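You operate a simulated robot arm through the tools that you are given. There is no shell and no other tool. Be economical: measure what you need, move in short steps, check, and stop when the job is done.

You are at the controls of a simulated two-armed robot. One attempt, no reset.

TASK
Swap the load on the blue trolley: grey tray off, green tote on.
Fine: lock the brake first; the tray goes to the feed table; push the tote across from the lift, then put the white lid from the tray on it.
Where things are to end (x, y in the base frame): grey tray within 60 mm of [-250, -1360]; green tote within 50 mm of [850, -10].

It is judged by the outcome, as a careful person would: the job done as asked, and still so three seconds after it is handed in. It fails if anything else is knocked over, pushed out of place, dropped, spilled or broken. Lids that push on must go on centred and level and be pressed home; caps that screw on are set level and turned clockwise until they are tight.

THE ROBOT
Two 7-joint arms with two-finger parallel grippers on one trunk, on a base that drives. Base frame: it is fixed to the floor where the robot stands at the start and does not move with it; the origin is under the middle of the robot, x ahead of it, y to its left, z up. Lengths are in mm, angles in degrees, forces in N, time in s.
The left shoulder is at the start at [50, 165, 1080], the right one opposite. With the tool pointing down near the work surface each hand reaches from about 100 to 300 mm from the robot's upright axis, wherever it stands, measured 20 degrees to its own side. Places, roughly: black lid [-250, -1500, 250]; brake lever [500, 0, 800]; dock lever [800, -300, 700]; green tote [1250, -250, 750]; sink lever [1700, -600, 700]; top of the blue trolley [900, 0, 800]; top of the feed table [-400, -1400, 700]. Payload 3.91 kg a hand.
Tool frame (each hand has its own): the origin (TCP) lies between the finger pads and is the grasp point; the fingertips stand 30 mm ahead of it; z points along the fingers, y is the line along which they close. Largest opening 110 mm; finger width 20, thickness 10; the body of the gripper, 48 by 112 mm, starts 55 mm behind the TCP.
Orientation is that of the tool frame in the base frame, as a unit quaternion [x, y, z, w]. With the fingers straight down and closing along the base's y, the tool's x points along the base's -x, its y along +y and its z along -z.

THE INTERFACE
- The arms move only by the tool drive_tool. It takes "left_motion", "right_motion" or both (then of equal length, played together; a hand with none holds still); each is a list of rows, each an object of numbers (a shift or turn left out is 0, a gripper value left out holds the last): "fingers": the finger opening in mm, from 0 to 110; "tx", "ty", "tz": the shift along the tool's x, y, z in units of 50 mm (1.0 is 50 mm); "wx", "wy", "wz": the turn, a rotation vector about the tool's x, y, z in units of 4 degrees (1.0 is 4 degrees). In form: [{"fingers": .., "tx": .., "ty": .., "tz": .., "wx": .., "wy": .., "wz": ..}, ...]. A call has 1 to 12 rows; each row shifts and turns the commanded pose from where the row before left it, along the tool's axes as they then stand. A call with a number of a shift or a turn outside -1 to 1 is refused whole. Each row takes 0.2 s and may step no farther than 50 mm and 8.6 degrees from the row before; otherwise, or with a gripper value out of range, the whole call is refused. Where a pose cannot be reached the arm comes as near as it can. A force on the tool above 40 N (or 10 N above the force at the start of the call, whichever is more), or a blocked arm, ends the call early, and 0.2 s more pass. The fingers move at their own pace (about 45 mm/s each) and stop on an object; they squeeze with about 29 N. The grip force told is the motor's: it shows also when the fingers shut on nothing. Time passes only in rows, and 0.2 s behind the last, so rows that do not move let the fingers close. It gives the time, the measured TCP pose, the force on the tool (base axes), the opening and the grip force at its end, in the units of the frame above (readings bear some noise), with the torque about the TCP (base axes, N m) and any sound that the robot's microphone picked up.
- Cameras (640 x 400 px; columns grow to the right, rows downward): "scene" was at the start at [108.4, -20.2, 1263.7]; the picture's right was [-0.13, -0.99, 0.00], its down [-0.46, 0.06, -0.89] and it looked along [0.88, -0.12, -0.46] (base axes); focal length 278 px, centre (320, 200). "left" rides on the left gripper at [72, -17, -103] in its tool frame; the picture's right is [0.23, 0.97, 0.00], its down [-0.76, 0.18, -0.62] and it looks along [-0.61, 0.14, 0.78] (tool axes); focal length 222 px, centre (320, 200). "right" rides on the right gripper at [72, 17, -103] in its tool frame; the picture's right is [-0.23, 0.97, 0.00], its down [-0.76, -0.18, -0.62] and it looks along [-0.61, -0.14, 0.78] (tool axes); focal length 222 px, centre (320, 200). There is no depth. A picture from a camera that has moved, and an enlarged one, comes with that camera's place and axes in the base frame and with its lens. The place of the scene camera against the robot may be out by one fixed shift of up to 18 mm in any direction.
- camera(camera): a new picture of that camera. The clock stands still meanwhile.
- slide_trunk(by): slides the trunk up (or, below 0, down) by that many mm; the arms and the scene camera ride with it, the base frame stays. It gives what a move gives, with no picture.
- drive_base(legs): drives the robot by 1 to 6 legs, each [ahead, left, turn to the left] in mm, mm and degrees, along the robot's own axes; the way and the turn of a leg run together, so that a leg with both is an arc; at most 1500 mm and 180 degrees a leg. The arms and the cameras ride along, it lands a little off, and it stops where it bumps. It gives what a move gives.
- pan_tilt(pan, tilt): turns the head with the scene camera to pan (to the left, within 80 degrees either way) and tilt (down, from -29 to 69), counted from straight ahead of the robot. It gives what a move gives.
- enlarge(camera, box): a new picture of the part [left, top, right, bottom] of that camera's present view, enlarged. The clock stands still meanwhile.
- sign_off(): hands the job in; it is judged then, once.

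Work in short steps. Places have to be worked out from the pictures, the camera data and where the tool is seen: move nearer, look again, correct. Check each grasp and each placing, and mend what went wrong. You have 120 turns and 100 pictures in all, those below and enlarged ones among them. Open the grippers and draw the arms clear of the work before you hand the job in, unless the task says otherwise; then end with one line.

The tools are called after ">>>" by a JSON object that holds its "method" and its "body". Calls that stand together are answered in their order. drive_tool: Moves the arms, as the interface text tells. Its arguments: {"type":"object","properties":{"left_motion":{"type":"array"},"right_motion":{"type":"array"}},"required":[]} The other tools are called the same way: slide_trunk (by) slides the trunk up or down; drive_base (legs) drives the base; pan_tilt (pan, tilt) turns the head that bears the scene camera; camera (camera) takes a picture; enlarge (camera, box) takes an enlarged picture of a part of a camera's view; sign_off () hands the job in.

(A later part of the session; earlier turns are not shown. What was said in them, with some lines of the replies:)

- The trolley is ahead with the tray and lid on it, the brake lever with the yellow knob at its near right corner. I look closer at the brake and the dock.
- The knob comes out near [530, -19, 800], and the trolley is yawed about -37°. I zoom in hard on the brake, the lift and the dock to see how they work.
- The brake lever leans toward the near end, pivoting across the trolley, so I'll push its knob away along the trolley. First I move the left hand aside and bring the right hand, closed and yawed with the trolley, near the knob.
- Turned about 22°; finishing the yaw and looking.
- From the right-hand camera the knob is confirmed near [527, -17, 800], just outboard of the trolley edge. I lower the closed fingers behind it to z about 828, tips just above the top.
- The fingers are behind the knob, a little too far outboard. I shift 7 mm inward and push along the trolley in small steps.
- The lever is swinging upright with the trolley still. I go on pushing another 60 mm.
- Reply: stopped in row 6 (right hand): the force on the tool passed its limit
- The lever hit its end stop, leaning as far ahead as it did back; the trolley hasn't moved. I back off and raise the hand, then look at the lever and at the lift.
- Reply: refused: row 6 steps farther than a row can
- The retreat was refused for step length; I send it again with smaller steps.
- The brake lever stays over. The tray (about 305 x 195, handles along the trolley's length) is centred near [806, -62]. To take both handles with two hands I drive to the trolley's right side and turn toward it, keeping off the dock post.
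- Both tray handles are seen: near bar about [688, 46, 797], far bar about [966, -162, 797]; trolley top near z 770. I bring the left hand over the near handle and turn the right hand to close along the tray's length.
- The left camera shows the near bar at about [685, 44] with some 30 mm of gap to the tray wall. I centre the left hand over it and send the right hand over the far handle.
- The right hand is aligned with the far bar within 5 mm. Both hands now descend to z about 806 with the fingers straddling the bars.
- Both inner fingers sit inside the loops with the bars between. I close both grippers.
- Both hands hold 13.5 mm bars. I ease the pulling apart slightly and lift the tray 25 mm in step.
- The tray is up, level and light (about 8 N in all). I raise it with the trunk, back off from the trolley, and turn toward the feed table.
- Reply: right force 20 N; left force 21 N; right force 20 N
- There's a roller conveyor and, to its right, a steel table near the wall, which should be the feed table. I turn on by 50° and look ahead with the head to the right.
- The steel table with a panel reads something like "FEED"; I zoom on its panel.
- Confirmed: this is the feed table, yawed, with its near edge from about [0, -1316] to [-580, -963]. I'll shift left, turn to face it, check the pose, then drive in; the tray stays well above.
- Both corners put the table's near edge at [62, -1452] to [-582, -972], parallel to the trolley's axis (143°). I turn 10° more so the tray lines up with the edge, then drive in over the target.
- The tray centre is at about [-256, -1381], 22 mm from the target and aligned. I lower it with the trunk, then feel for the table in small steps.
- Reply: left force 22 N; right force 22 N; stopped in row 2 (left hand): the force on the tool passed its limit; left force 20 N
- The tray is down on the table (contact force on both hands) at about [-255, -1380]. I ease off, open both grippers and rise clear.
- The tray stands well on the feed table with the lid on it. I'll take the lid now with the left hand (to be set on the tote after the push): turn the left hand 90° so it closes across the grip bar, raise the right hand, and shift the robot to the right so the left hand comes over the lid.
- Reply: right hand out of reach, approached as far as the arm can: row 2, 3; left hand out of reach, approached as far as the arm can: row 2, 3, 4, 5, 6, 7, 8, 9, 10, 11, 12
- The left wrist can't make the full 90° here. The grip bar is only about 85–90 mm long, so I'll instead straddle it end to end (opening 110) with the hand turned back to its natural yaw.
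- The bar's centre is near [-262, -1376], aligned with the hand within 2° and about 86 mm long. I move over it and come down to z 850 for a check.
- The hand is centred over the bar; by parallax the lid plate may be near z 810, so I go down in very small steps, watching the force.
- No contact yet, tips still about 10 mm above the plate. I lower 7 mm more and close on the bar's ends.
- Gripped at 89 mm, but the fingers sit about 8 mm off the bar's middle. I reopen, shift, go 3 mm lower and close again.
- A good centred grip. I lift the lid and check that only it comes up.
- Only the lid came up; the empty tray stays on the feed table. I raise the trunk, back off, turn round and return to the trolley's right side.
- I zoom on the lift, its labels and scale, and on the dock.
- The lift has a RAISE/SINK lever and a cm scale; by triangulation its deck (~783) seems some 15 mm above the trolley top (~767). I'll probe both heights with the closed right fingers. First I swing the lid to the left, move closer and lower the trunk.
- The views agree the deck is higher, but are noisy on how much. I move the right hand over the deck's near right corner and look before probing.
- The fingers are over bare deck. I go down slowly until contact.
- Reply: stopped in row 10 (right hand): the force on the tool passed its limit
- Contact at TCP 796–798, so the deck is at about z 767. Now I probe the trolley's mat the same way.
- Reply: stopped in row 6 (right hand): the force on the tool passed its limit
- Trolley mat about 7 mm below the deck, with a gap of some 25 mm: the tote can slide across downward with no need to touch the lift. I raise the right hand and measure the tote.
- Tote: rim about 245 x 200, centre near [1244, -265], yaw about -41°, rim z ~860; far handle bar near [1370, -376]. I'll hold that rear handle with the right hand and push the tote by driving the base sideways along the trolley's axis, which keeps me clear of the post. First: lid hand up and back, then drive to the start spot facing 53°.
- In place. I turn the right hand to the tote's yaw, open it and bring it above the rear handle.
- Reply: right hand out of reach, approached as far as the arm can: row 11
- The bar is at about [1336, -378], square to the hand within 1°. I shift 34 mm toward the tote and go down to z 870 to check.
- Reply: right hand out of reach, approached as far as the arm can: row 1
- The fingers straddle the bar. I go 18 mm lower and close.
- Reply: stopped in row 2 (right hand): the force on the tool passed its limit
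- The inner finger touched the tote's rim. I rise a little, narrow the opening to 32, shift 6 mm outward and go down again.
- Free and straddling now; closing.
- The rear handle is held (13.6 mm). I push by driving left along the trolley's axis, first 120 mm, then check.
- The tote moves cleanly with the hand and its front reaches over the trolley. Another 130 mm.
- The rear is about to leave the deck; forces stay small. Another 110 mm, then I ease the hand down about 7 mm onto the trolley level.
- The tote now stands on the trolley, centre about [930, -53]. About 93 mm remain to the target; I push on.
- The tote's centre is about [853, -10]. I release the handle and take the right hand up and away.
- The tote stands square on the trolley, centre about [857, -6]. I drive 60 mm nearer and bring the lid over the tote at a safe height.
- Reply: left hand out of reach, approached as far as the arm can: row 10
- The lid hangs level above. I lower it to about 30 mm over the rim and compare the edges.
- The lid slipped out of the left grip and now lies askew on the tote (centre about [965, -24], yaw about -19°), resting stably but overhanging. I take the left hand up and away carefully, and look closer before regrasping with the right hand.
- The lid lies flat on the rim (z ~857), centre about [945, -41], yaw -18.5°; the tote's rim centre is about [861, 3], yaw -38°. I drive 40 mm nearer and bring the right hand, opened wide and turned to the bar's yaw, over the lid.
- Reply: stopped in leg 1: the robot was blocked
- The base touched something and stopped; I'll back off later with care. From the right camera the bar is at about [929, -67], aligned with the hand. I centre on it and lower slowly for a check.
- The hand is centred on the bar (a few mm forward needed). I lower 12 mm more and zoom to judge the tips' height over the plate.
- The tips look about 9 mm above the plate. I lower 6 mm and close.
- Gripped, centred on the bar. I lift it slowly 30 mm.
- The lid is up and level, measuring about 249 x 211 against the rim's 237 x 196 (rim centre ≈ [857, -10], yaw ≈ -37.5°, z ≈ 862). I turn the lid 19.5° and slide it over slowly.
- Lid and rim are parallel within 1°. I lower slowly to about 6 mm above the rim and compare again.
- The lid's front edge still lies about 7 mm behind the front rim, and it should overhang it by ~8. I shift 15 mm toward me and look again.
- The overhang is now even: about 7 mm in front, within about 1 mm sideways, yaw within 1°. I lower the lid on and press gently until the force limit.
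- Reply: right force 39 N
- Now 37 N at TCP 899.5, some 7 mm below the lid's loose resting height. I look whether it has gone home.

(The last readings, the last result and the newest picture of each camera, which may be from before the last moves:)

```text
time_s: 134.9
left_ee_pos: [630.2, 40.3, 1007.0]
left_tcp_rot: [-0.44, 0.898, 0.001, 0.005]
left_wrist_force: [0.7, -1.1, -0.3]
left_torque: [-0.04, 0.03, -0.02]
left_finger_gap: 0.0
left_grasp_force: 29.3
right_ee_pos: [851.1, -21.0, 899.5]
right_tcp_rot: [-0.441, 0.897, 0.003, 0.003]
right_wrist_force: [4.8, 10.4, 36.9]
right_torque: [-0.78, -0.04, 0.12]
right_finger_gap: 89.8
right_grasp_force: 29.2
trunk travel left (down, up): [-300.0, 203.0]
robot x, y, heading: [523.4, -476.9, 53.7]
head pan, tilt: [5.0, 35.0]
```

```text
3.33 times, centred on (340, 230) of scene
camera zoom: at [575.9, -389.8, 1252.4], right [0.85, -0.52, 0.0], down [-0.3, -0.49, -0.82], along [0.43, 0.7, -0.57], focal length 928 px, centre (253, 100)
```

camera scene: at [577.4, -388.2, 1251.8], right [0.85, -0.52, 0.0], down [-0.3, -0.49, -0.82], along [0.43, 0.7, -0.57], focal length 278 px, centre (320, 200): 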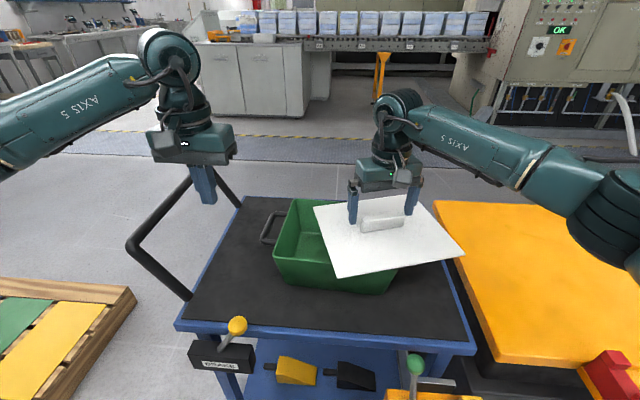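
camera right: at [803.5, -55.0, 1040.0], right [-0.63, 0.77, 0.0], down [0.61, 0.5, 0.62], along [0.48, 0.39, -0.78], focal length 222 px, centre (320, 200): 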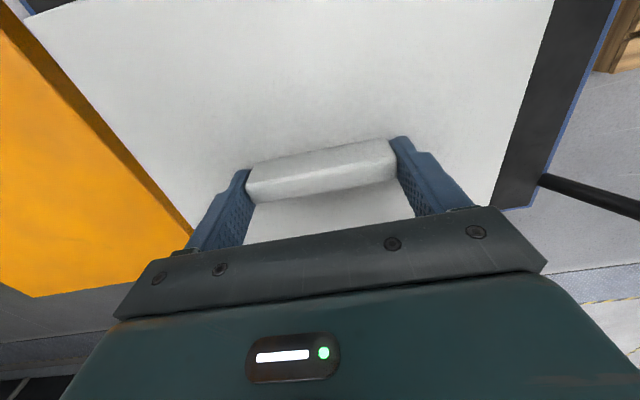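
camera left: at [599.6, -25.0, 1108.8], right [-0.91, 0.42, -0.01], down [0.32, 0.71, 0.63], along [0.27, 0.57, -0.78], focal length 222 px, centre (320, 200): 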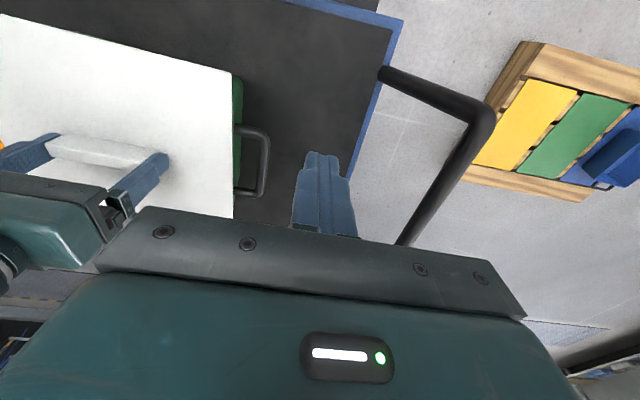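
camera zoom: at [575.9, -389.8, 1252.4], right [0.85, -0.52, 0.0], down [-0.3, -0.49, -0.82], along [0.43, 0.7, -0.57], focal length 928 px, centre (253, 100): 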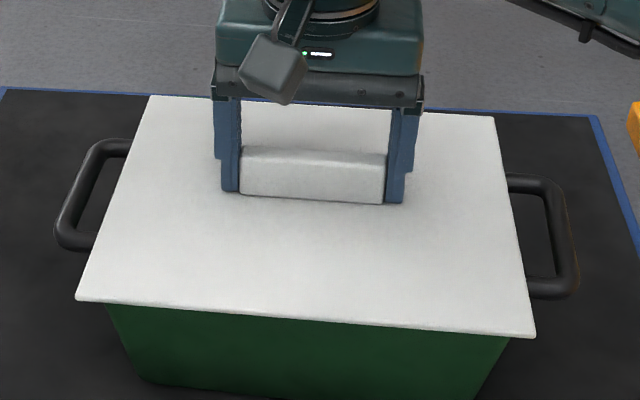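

The lid is down over the rim. I release, and press on the top of the bar with closed fingers to be sure it's home.

>>> {"method": "drive_tool", "body": {"right_motion": [{"tz": -0.08}, {"fingers": 110}, {}, {"tz": -0.2}, {"tz": -0.4}, {"tz": -0.5}, {"fingers": 0}, {}, {}, {}, {}, {}]}}

>>> {"method": "drive_tool", "body": {"right_motion": [{"tz": 0.2}, {"tz": 0.1}, {"tz": 0.06}, {"tz": 0.06}, {"tz": 0.06}, {"tz": 0.06}, {"tz": 0.06}, {"tz": 0.06}, {"tz": 0.06}, {"tz": 0.06}, {"tz": 0.06}]}}

```text
time_s: 137.5
left_ee_pos: [630.4, 43.4, 1005.6]
left_tcp_rot: [-0.439, 0.898, -0.001, 0.004]
left_wrist_force: [-0.7, 0.2, 0.3]
left_torque: [-0.01, -0.01, 0.02]
left_finger_gap: 0.0
left_grasp_force: 29.3
right_ee_pos: [852.1, -21.8, 949.1]
right_tcp_rot: [-0.442, 0.897, -0.001, -0.001]
right_wrist_force: [0.1, -0.4, 0.0]
right_torque: [-0.01, 0.04, 0.01]
right_finger_gap: 0.0
right_grasp_force: 14.1
trunk travel left (down, up): [-300.0, 203.0]
robot x, y, heading: [528.8, -475.2, 53.5]
head pan, tilt: [5.0, 35.0]
```

```text
time_s: 139.3
left_ee_pos: [630.2, 41.3, 1005.7]
left_tcp_rot: [-0.439, 0.898, 0.0, 0.004]
left_wrist_force: [-0.4, 0.0, -0.6]
left_torque: [-0.01, 0.0, 0.04]
left_finger_gap: 0.2
left_grasp_force: 29.2
right_ee_pos: [853.2, -19.6, 929.8]
right_tcp_rot: [-0.44, 0.898, 0.006, 0.004]
right_wrist_force: [1.0, -3.1, 13.0]
right_torque: [-0.16, 0.08, 0.0]
right_finger_gap: 0.0
right_grasp_force: 29.2
trunk travel left (down, up): [-300.0, 203.0]
robot x, y, heading: [528.5, -478.7, 53.4]
head pan, tilt: [5.0, 35.0]
stopped in row 8 (right hand): the force on the tool passed its limit (the readings are from after the stop); the commanded pose is now the measured one
```

Pressed with over 40 N on the bar's centre. I press once more to see whether it yields further, then rise.

>>> {"method": "drive_tool", "body": {"right_motion": [{"tz": 0.06}, {"tz": 0.06}, {"tz": 0.06}, {"tz": 0.06}, {"tz": 0.06}, {"tz": 0.06}]}}

>>> {"method": "drive_tool", "body": {"right_motion": [{"tz": -0.3}, {"tz": -0.5}, {"tz": -0.8}, {"tz": -0.8}, {"tx": 0.6, "ty": -0.5}, {"tx": 0.6, "ty": -0.5}, {"tx": 0.6, "ty": -0.5}, {"tx": 0.6, "ty": -0.5}, {}]}}

>>> {"method": "enlarge", "body": {"camera": "scene", "box": [260, 170, 420, 290]}}

>>> {"method": "camera", "body": {"camera": "left"}}

```text
time_s: 140.0
left_ee_pos: [630.9, 41.7, 1006.0]
left_tcp_rot: [-0.438, 0.899, 0.0, 0.003]
left_wrist_force: [-1.0, 0.6, 0.1]
left_torque: [-0.01, 0.02, 0.02]
left_finger_gap: 0.0
left_grasp_force: 29.7
right_ee_pos: [852.0, -18.9, 930.0]
right_tcp_rot: [-0.44, 0.898, 0.009, 0.007]
right_wrist_force: [-0.6, -2.2, 13.4]
right_torque: [-0.19, 0.11, -0.02]
right_finger_gap: 0.0
right_grasp_force: 29.2
trunk travel left (down, up): [-300.0, 203.0]
robot x, y, heading: [524.8, -477.1, 53.3]
head pan, tilt: [5.0, 35.0]
stopped in row 3 (right hand): the force on the tool passed its limit (the readings are from after the stop); the commanded pose is now the measured one
```

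```text
time_s: 142.0
left_ee_pos: [630.8, 42.7, 1005.7]
left_tcp_rot: [-0.438, 0.899, 0.0, 0.003]
left_wrist_force: [0.9, 0.3, -0.6]
left_torque: [0.02, -0.01, 0.02]
left_finger_gap: 0.1
left_grasp_force: 28.6
right_ee_pos: [858.9, -182.4, 1041.8]
right_tcp_rot: [-0.44, 0.898, 0.008, 0.006]
right_wrist_force: [0.0, 0.6, 0.3]
right_torque: [0.0, 0.0, 0.0]
right_finger_gap: 0.0
right_grasp_force: 29.2
trunk travel left (down, up): [-300.0, 203.0]
robot x, y, heading: [522.5, -480.1, 53.3]
head pan, tilt: [5.0, 35.0]
```

```text
3.33 times, centred on (340, 230) of scene
camera zoom: at [577.4, -388.2, 1251.7], right [0.85, -0.52, 0.0], down [-0.3, -0.49, -0.82], along [0.43, 0.7, -0.57], focal length 928 px, centre (253, 100)
```

zoom: 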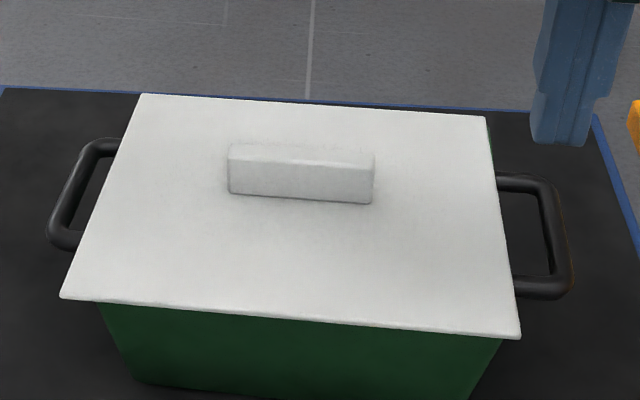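

```text
5 pictures are left
camera left: at [599.7, -25.1, 1108.8], right [-0.91, 0.42, -0.01], down [0.32, 0.71, 0.63], along [0.27, 0.57, -0.78], focal length 222 px, centre (320, 200)
```

left: 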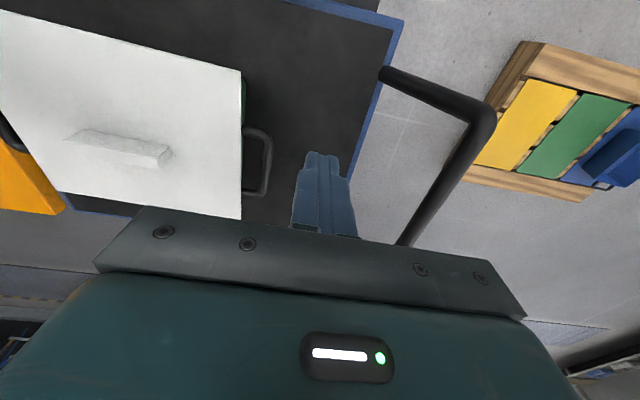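

The lid slid about 6 mm toward the handle end as I let go, so it isn't quite centred. I regrip it: straighten the hand's tilt, open wide and come back above the bar.

>>> {"method": "drive_tool", "body": {"right_motion": [{"fingers": 110, "wy": 0.255, "wx": 0.13}, {"tx": -0.625, "ty": 0.535}, {"tx": -0.625, "ty": 0.535}, {"tx": -0.625, "ty": 0.535}, {"tx": -0.625, "ty": 0.535}, {"tz": 0.5}, {"tz": 0.5}, {"tz": 0.5}, {"tz": 0.4}, {"tz": 0.3}, {"tz": 0.2}, {}]}}

```text
time_s: 144.6
left_ee_pos: [631.4, 42.7, 1006.9]
left_tcp_rot: [-0.438, 0.899, 0.0, 0.004]
left_wrist_force: [-0.2, -0.2, -0.3]
left_torque: [0.03, 0.02, 0.01]
left_finger_gap: 0.0
left_grasp_force: 28.9
right_ee_pos: [849.9, -12.4, 922.4]
right_tcp_rot: [-0.44, 0.898, 0.0, 0.0]
right_wrist_force: [-0.4, -0.1, -0.3]
right_torque: [0.03, -0.02, 0.05]
right_finger_gap: 109.9
right_grasp_force: 0.0
trunk travel left (down, up): [-300.0, 203.0]
robot x, y, heading: [526.9, -477.6, 53.3]
head pan, tilt: [5.0, 35.0]
```

Aligned by the readings after a 5 mm correction; I lower to the bar and close, which pulls the lid back to the centre.

>>> {"method": "drive_tool", "body": {"right_motion": [{"tx": 0.07, "ty": -0.09}, {"tz": 0.15}, {"tz": 0.1}, {"tz": 0.1}, {"fingers": 80}, {}, {}, {}, {"fingers": 0}, {}]}}

>>> {"method": "drive_tool", "body": {"right_motion": [{"tz": -0.06}, {"tz": -0.06}, {}]}}

```text
time_s: 146.8
left_ee_pos: [631.3, 43.3, 1004.7]
left_tcp_rot: [-0.438, 0.899, -0.001, 0.003]
left_wrist_force: [-0.6, -0.7, -0.5]
left_torque: [0.0, 0.03, 0.02]
left_finger_gap: 0.2
left_grasp_force: 28.6
right_ee_pos: [851.9, -17.9, 906.9]
right_tcp_rot: [-0.44, 0.898, 0.0, -0.001]
right_wrist_force: [-0.4, -0.3, -0.4]
right_torque: [0.03, 0.05, -0.04]
right_finger_gap: 89.4
right_grasp_force: 28.8
trunk travel left (down, up): [-300.0, 203.0]
robot x, y, heading: [523.7, -479.7, 53.3]
head pan, tilt: [5.0, 35.0]
```

```text
time_s: 147.6
left_ee_pos: [631.0, 42.3, 1005.1]
left_tcp_rot: [-0.439, 0.899, 0.0, 0.003]
left_wrist_force: [0.6, -0.4, 0.0]
left_torque: [0.0, 0.0, -0.03]
left_finger_gap: 0.1
left_grasp_force: 28.8
right_ee_pos: [850.6, -19.2, 912.6]
right_tcp_rot: [-0.44, 0.898, 0.0, 0.0]
right_wrist_force: [0.4, -0.3, -1.9]
right_torque: [0.0, -0.02, 0.01]
right_finger_gap: 89.6
right_grasp_force: 28.6
trunk travel left (down, up): [-300.0, 203.0]
robot x, y, heading: [524.3, -477.9, 53.3]
head pan, tilt: [5.0, 35.0]
```

Lid lifted free by about 6 mm (1.9 N). One picture to check centring.

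>>> {"method": "enlarge", "body": {"camera": "scene", "box": [260, 170, 420, 290]}}

```text
3.33 times, centred on (340, 230) of scene
camera zoom: at [577.5, -388.1, 1251.7], right [0.85, -0.52, 0.0], down [-0.3, -0.49, -0.82], along [0.43, 0.7, -0.57], focal length 928 px, centre (253, 100)
```

zoom: 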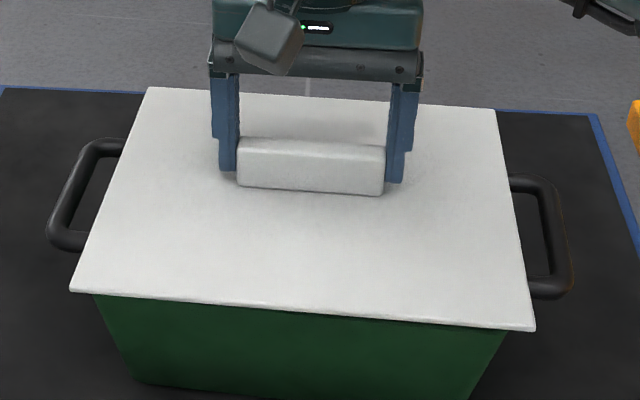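

Centred within about 1 mm along, 1–2 mm across; I nudge 1.5 mm back, lower just to contact and release without preload.

>>> {"method": "drive_tool", "body": {"right_motion": [{"tx": -0.03}, {"tz": 0.05}, {"tz": 0.05}, {"tz": 0.03}, {}]}}

>>> {"method": "drive_tool", "body": {"right_motion": [{"fingers": 108}, {}, {}, {"tz": -0.2}, {"tz": -0.5}, {"tz": -0.4}, {"fingers": 0}, {}, {}, {}, {}, {}]}}

```text
time_s: 148.8
left_ee_pos: [631.4, 42.4, 1006.2]
left_tcp_rot: [-0.439, 0.899, 0.001, 0.004]
left_wrist_force: [-0.7, -0.2, 0.4]
left_torque: [-0.03, -0.04, 0.0]
left_finger_gap: 0.2
left_grasp_force: 29.4
right_ee_pos: [852.7, -17.8, 906.5]
right_tcp_rot: [-0.44, 0.898, 0.0, 0.001]
right_wrist_force: [0.5, 2.5, 5.0]
right_torque: [-0.47, 0.18, -0.02]
right_finger_gap: 89.2
right_grasp_force: 29.0
trunk travel left (down, up): [-300.0, 203.0]
robot x, y, heading: [521.3, -481.6, 53.4]
head pan, tilt: [5.0, 35.0]
```

```text
time_s: 151.4
left_ee_pos: [630.8, 42.0, 1005.8]
left_tcp_rot: [-0.438, 0.899, 0.0, 0.004]
left_wrist_force: [-0.6, -1.1, -0.4]
left_torque: [0.01, 0.03, 0.0]
left_finger_gap: 0.0
left_grasp_force: 28.6
right_ee_pos: [854.5, -15.5, 961.3]
right_tcp_rot: [-0.44, 0.898, 0.001, 0.0]
right_wrist_force: [0.0, 0.2, -0.3]
right_torque: [-0.02, 0.0, -0.01]
right_finger_gap: 0.2
right_grasp_force: 16.0
trunk travel left (down, up): [-300.0, 203.0]
robot x, y, heading: [525.4, -475.6, 53.7]
head pan, tilt: [5.0, 35.0]
```

Lid set down. Now a press on the bar's middle.

>>> {"method": "drive_tool", "body": {"right_motion": [{"tx": 0.05, "tz": 0.3}, {"tz": 0.2}, {"tz": 0.06}, {"tz": 0.06}, {"tz": 0.06}, {"tz": 0.06}, {"tz": 0.06}, {"tz": 0.06}, {"tz": 0.06}, {"tz": 0.06}, {"tz": 0.06}]}}

>>> {"method": "drive_tool", "body": {"right_motion": [{"tz": -0.3}, {"tz": -0.3}, {"tz": -0.1, "wy": 0.2, "wx": 0.1}, {"tx": 0.7}, {"tx": 0.7}, {"tz": 0.3}, {"tz": 0.3}, {"tz": 0.3}]}}

```text
time_s: 153.0
left_ee_pos: [630.9, 41.4, 1005.4]
left_tcp_rot: [-0.438, 0.899, 0.0, 0.004]
left_wrist_force: [0.4, 0.0, -0.8]
left_torque: [0.0, -0.03, 0.02]
left_finger_gap: 0.0
left_grasp_force: 29.9
right_ee_pos: [852.6, -17.0, 929.7]
right_tcp_rot: [-0.439, 0.898, 0.005, 0.005]
right_wrist_force: [-0.7, -1.3, 13.2]
right_torque: [-0.17, 0.07, -0.02]
right_finger_gap: 0.0
right_grasp_force: 29.0
trunk travel left (down, up): [-300.0, 203.0]
robot x, y, heading: [525.7, -477.6, 53.3]
head pan, tilt: [5.0, 35.0]
stopped in row 8 (right hand): the force on the tool passed its limit (the readings are from after the stop); the commanded pose is now the measured one
```

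```text
time_s: 154.8
left_ee_pos: [631.7, 42.3, 1005.0]
left_tcp_rot: [-0.438, 0.899, 0.0, 0.003]
left_wrist_force: [0.5, 0.6, -0.2]
left_torque: [0.02, -0.02, -0.01]
left_finger_gap: 0.0
left_grasp_force: 29.1
right_ee_pos: [810.0, -73.5, 917.8]
right_tcp_rot: [-0.439, 0.899, -0.002, -0.002]
right_wrist_force: [-0.6, 0.1, 0.4]
right_torque: [-0.04, 0.0, -0.01]
right_finger_gap: 0.2
right_grasp_force: 29.3
trunk travel left (down, up): [-300.0, 203.0]
robot x, y, heading: [526.0, -479.2, 53.8]
head pan, tilt: [5.0, 35.0]
```

The bar's top is at the same height as before, so it yields no more. I check that it's level and seated by pressing the plate near its front edge, then its back.

>>> {"method": "drive_tool", "body": {"right_motion": [{"tz": 0.1}, {"tz": 0.06}, {"tz": 0.06}, {"tz": 0.06}, {"tz": 0.06}, {"tz": 0.06}, {"tz": 0.06}, {"tz": 0.06}, {"tz": 0.06}, {"tz": 0.06}]}}

>>> {"method": "drive_tool", "body": {"right_motion": [{"tz": -0.5}, {"tz": -0.5, "wy": 0.2, "wx": 0.1}, {"tz": -0.3}, {"tx": -0.8}, {"tx": -0.8}, {"tx": -0.8}, {"tx": -0.4}, {"tz": 0.4}, {"tz": 0.4}, {"tz": 0.2}]}}

>>> {"method": "drive_tool", "body": {"right_motion": [{"tz": 0.1}, {"tz": 0.06}, {"tz": 0.06}, {"tz": 0.06}, {"tz": 0.06}, {"tz": 0.06}, {"tz": 0.06}, {"tz": 0.06}, {"tz": 0.06}, {"tz": 0.06}]}}

```text
time_s: 156.4
left_ee_pos: [631.2, 43.2, 1004.5]
left_tcp_rot: [-0.438, 0.899, -0.001, 0.003]
left_wrist_force: [0.5, 0.8, -0.4]
left_torque: [0.0, 0.01, -0.04]
left_finger_gap: 0.1
left_grasp_force: 28.9
right_ee_pos: [810.5, -71.6, 899.7]
right_tcp_rot: [-0.44, 0.898, 0.001, -0.001]
right_wrist_force: [-0.4, -1.7, 5.5]
right_torque: [-0.04, 0.06, 0.01]
right_finger_gap: 0.0
right_grasp_force: 28.7
trunk travel left (down, up): [-300.0, 203.0]
robot x, y, heading: [523.1, -480.0, 53.8]
head pan, tilt: [5.0, 35.0]
stopped in row 7 (right hand): the force on the tool passed its limit (the readings are from after the stop); the commanded pose is now the measured one
```

```text
time_s: 158.6
left_ee_pos: [631.3, 41.7, 1006.3]
left_tcp_rot: [-0.438, 0.899, 0.0, 0.003]
left_wrist_force: [-0.2, 0.4, 0.6]
left_torque: [0.0, 0.0, 0.0]
left_finger_gap: 0.1
left_grasp_force: 29.0
right_ee_pos: [883.0, 12.6, 940.7]
right_tcp_rot: [-0.439, 0.899, -0.006, -0.005]
right_wrist_force: [-0.2, 0.1, -0.6]
right_torque: [0.02, 0.0, -0.02]
right_finger_gap: 0.0
right_grasp_force: 29.3
right hand out of reach, approached as far as the arm can: row 6, 7, 9, 10
trunk travel left (down, up): [-300.0, 203.0]
robot x, y, heading: [523.2, -478.2, 53.5]
head pan, tilt: [5.0, 35.0]
```

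```text
time_s: 160.8
left_ee_pos: [631.0, 43.1, 1006.6]
left_tcp_rot: [-0.438, 0.899, 0.0, 0.003]
left_wrist_force: [-0.5, -0.1, 0.8]
left_torque: [-0.01, -0.02, -0.02]
left_finger_gap: 0.1
left_grasp_force: 28.9
right_ee_pos: [883.7, 14.6, 909.6]
right_tcp_rot: [-0.438, 0.899, -0.006, -0.005]
right_wrist_force: [-0.7, 0.4, -0.2]
right_torque: [-0.02, 0.02, -0.02]
right_finger_gap: 0.0
right_grasp_force: 28.7
trunk travel left (down, up): [-300.0, 203.0]
robot x, y, heading: [529.5, -479.8, 53.6]
head pan, tilt: [5.0, 35.0]
```

Front: plate at tip z ≈ 869.7 under load. Going on down at the back.

>>> {"method": "drive_tool", "body": {"right_motion": [{"tz": 0.06}, {"tz": 0.06}, {"tz": 0.06}, {"tz": 0.06}, {"tz": 0.06}, {"tz": 0.06}, {"tz": 0.06}]}}

>>> {"method": "drive_tool", "body": {"right_motion": [{"tz": -0.4}, {"tz": -0.6}, {"tz": -0.8}, {"tz": -0.8}, {"tx": 0.8}, {"tx": 0.8}, {"tx": 0.8}, {"tx": 0.8}, {"tx": 0.8}, {"tx": 0.6}]}}

>>> {"method": "enlarge", "body": {"camera": "scene", "box": [240, 170, 420, 305]}}

```text
time_s: 162.4
left_ee_pos: [629.1, 40.9, 1008.6]
left_tcp_rot: [-0.439, 0.899, 0.001, 0.005]
left_wrist_force: [-0.1, -0.1, 0.1]
left_torque: [-0.01, -0.01, 0.01]
left_finger_gap: 0.0
left_grasp_force: 29.2
right_ee_pos: [885.3, 13.4, 895.6]
right_tcp_rot: [-0.439, 0.899, -0.003, 0.0]
right_wrist_force: [2.3, -4.2, 35.1]
right_torque: [-0.04, -0.09, 0.27]
right_finger_gap: 0.1
right_grasp_force: 29.2
trunk travel left (down, up): [-300.0, 203.0]
robot x, y, heading: [527.2, -480.7, 53.4]
head pan, tilt: [5.0, 35.0]
```

```text
time_s: 164.6
left_ee_pos: [631.9, 42.7, 1006.2]
left_tcp_rot: [-0.439, 0.898, 0.001, 0.004]
left_wrist_force: [-0.6, 0.2, 0.2]
left_torque: [0.0, 0.01, 0.04]
left_finger_gap: 0.0
left_grasp_force: 28.7
right_ee_pos: [740.0, -176.0, 1020.9]
right_tcp_rot: [-0.437, 0.899, -0.005, -0.005]
right_wrist_force: [-0.2, -0.2, -1.2]
right_torque: [0.05, -0.02, 0.04]
right_finger_gap: 0.0
right_grasp_force: 29.2
right hand out of reach, approached as far as the arm can: row 3, 4, 5
trunk travel left (down, up): [-300.0, 203.0]
robot x, y, heading: [525.8, -479.5, 53.7]
head pan, tilt: [5.0, 35.0]
```

```text
2.96 times, centred on (330, 238) of scene
camera zoom: at [577.4, -388.5, 1251.8], right [0.85, -0.52, 0.0], down [-0.3, -0.49, -0.82], along [0.43, 0.7, -0.57], focal length 825 px, centre (290, 89)
```

zoom: 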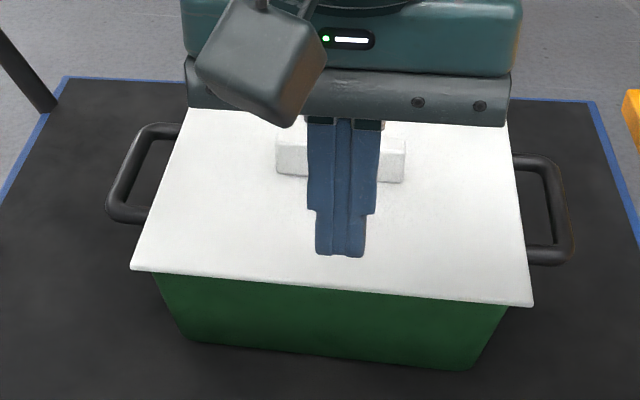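

The lid looks centred and flat. I press once more at the front and at the middle to confirm all is seated at one height.

>>> {"method": "drive_tool", "body": {"right_motion": [{"wy": -0.19, "wx": -0.07}, {"tx": -0.6}, {"tx": -0.65}, {"tx": -0.65, "ty": 0.1}, {"tx": -0.6, "ty": 0.08}, {"tz": 0.6}, {"tz": 0.6}, {"tz": 0.5}, {"tz": 0.4}, {}]}}

>>> {"method": "drive_tool", "body": {"right_motion": [{"tz": 0.06}, {"tz": 0.06}, {"tz": 0.06}, {"tz": 0.06}, {"tz": 0.06}, {"tz": 0.06}, {"tz": 0.06}, {"tz": 0.06}, {"tz": 0.06}]}}

```text
time_s: 166.8
left_ee_pos: [630.6, 43.4, 1004.8]
left_tcp_rot: [-0.438, 0.899, -0.001, 0.003]
left_wrist_force: [-0.4, -0.6, 0.7]
left_torque: [-0.02, -0.01, 0.01]
left_finger_gap: 0.0
left_grasp_force: 29.3
right_ee_pos: [810.5, -74.4, 917.0]
right_tcp_rot: [-0.438, 0.899, 0.0, 0.0]
right_wrist_force: [0.0, 0.0, -0.7]
right_torque: [0.03, -0.03, 0.01]
right_finger_gap: 0.0
right_grasp_force: 29.1
trunk travel left (down, up): [-300.0, 203.0]
robot x, y, heading: [527.2, -481.2, 53.5]
head pan, tilt: [5.0, 35.0]
```

```text
time_s: 168.8
left_ee_pos: [629.8, 41.0, 1009.2]
left_tcp_rot: [-0.439, 0.899, 0.001, 0.006]
left_wrist_force: [0.0, 1.0, 0.2]
left_torque: [-0.01, 0.0, -0.01]
left_finger_gap: 0.2
left_grasp_force: 29.1
right_ee_pos: [809.9, -73.3, 894.7]
right_tcp_rot: [-0.439, 0.898, 0.004, 0.003]
right_wrist_force: [1.0, -7.2, 39.8]
right_torque: [-0.42, 0.1, -0.02]
right_finger_gap: 0.0
right_grasp_force: 28.9
trunk travel left (down, up): [-300.0, 203.0]
robot x, y, heading: [524.4, -475.5, 53.8]
head pan, tilt: [5.0, 35.0]
```

Front and back now give the same height (≈ 865 at the tip under 35–40 N), lower than before, so it has gone down level. A last press on the bar's middle.

>>> {"method": "drive_tool", "body": {"right_motion": [{"tz": -0.5}, {"tz": -0.5}, {"tz": -0.3, "wy": 0.1}, {"tx": -0.7}, {"tx": -0.7}, {"tz": 0.2}, {"tz": 0.1}, {}]}}

>>> {"method": "drive_tool", "body": {"right_motion": [{"tz": 0.06}, {"tz": 0.06}, {"tz": 0.06}, {"tz": 0.06}, {"tz": 0.06}, {"tz": 0.06}, {"tz": 0.06}, {"tz": 0.06}, {"tz": 0.06}]}}

```text
time_s: 170.6
left_ee_pos: [632.6, 41.6, 1006.1]
left_tcp_rot: [-0.438, 0.899, 0.0, 0.004]
left_wrist_force: [0.1, 1.5, -0.9]
left_torque: [-0.02, -0.02, -0.01]
left_finger_gap: 0.0
left_grasp_force: 28.7
right_ee_pos: [851.1, -17.1, 940.0]
right_tcp_rot: [-0.439, 0.899, -0.002, -0.003]
right_wrist_force: [-0.1, 0.6, -0.2]
right_torque: [0.03, 0.02, -0.01]
right_finger_gap: 0.1
right_grasp_force: 28.4
trunk travel left (down, up): [-300.0, 203.0]
robot x, y, heading: [527.0, -479.1, 53.4]
head pan, tilt: [5.0, 35.0]
```

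```text
time_s: 172.3
left_ee_pos: [631.5, 40.7, 1005.7]
left_tcp_rot: [-0.438, 0.899, -0.001, 0.004]
left_wrist_force: [-0.6, 0.5, 0.4]
left_torque: [0.01, -0.04, 0.01]
left_finger_gap: 0.0
left_grasp_force: 29.1
right_ee_pos: [851.6, -15.9, 925.6]
right_tcp_rot: [-0.44, 0.898, 0.004, 0.001]
right_wrist_force: [0.0, -2.7, 15.2]
right_torque: [-0.19, 0.07, 0.08]
right_finger_gap: 0.0
right_grasp_force: 29.5
trunk travel left (down, up): [-300.0, 203.0]
robot x, y, heading: [524.8, -481.5, 53.2]
head pan, tilt: [5.0, 35.0]
stopped in row 8 (right hand): the force on the tool passed its limit (the readings are from after the stop); the commanded pose is now the measured one
```

The bar is now 4 mm lower than before: the lid has been pressed home, level. I raise and withdraw the arm, back the base off, and take a last look.

>>> {"method": "drive_tool", "body": {"right_motion": [{"tz": -0.4}, {"tz": -0.8}, {"tz": -0.8}, {"tx": 0.8}, {"tx": 0.8}, {"tx": 0.8}, {"tx": 0.8}, {"tx": 0.8}, {"fingers": 60}, {}, {}], "left_motion": [{}, {}, {}, {"tx": 0.6}, {"tx": 0.6}, {"tx": 0.6}, {"tx": 0.6}, {"tx": 0.6}, {"fingers": 60}, {}, {}]}}

>>> {"method": "drive_base", "body": {"legs": [[-250, 0, 0]]}}

>>> {"method": "camera", "body": {"camera": "scene"}}

```text
time_s: 174.7
left_ee_pos: [539.8, -75.9, 1005.5]
left_tcp_rot: [-0.439, 0.899, -0.001, 0.003]
left_wrist_force: [0.6, -0.7, 1.1]
left_torque: [0.02, 0.0, 0.03]
left_finger_gap: 60.3
left_grasp_force: 0.0
right_ee_pos: [730.0, -174.7, 1024.6]
right_tcp_rot: [-0.438, 0.899, 0.002, -0.002]
right_wrist_force: [0.8, 0.8, 0.0]
right_torque: [0.01, 0.03, 0.0]
right_finger_gap: 59.9
right_grasp_force: 0.1
trunk travel left (down, up): [-300.0, 203.0]
robot x, y, heading: [528.5, -483.1, 53.6]
head pan, tilt: [5.0, 35.0]
```

```text
time_s: 176.5
left_ee_pos: [392.2, -274.1, 1004.9]
left_tcp_rot: [-0.439, 0.898, 0.001, 0.004]
left_wrist_force: [0.3, 0.7, 0.6]
left_torque: [0.04, -0.01, -0.01]
left_finger_gap: 60.0
left_grasp_force: 0.0
right_ee_pos: [583.9, -372.5, 1026.4]
right_tcp_rot: [-0.439, 0.899, 0.003, 0.0]
right_wrist_force: [0.7, -0.1, 0.2]
right_torque: [0.02, -0.03, 0.0]
right_finger_gap: 59.9
right_grasp_force: 0.1
trunk travel left (down, up): [-300.0, 203.0]
robot x, y, heading: [381.3, -676.7, 53.6]
head pan, tilt: [5.0, 35.0]
```

```text
2 pictures are left
camera scene: at [431.0, -586.5, 1251.8], right [0.85, -0.52, 0.0], down [-0.3, -0.49, -0.82], along [0.43, 0.7, -0.57], focal length 278 px, centre (320, 200)
```

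scene: 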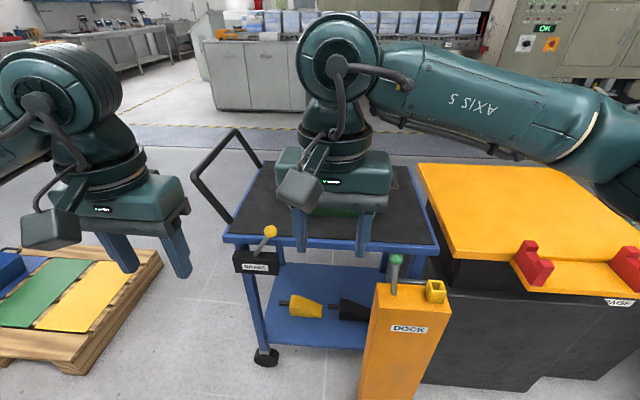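

The brake lever is still over and the post upright. I move the right arm out of the view for a last check of the lid.

>>> {"method": "drive_tool", "body": {"right_motion": [{"ty": -0.9}, {"ty": -0.9}, {"ty": -0.9}, {"ty": -0.9}, {"ty": -0.9}, {"ty": -0.9}]}}

>>> {"method": "enlarge", "body": {"camera": "scene", "box": [200, 130, 460, 360]}}

```text
time_s: 177.9
left_ee_pos: [393.3, -272.9, 1004.8]
left_tcp_rot: [-0.439, 0.898, 0.001, 0.004]
left_wrist_force: [-0.5, -0.5, 0.0]
left_torque: [0.0, -0.02, 0.02]
left_finger_gap: 60.2
left_grasp_force: 0.0
right_ee_pos: [797.2, -540.6, 1022.7]
right_tcp_rot: [-0.44, 0.898, 0.003, 0.0]
right_wrist_force: [0.6, 0.2, 0.3]
right_torque: [0.0, -0.03, -0.03]
right_finger_gap: 60.1
right_grasp_force: 0.0
trunk travel left (down, up): [-300.0, 203.0]
robot x, y, heading: [381.6, -678.6, 53.5]
head pan, tilt: [5.0, 35.0]
```

```text
1.74 times, centred on (330, 245) of scene
camera zoom: at [431.5, -586.6, 1251.8], right [0.85, -0.52, 0.0], down [-0.3, -0.49, -0.82], along [0.43, 0.7, -0.57], focal length 484 px, centre (303, 122)
```

zoom: 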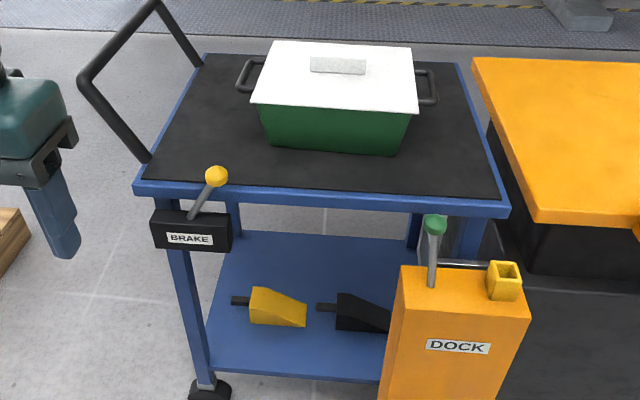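

The brake lever is over, the tote stands in the middle of the trolley with the lid flat and centred on it, and both arms are clear. I hand the job in.

>>> {"method": "sign_off", "body": {}}

```text
The job is handed in.
```

The load is swapped: the brake was locked first, the grey tray is on the feed table near [-255, -1380], and the green tote is on the blue trolley near [850, -15] with the white lid centred and pressed home. The lid slipped from the left hand once and landed on the tote, so I picked it up again and set it properly, and the base bumped something once near the trolley with no visible shift.
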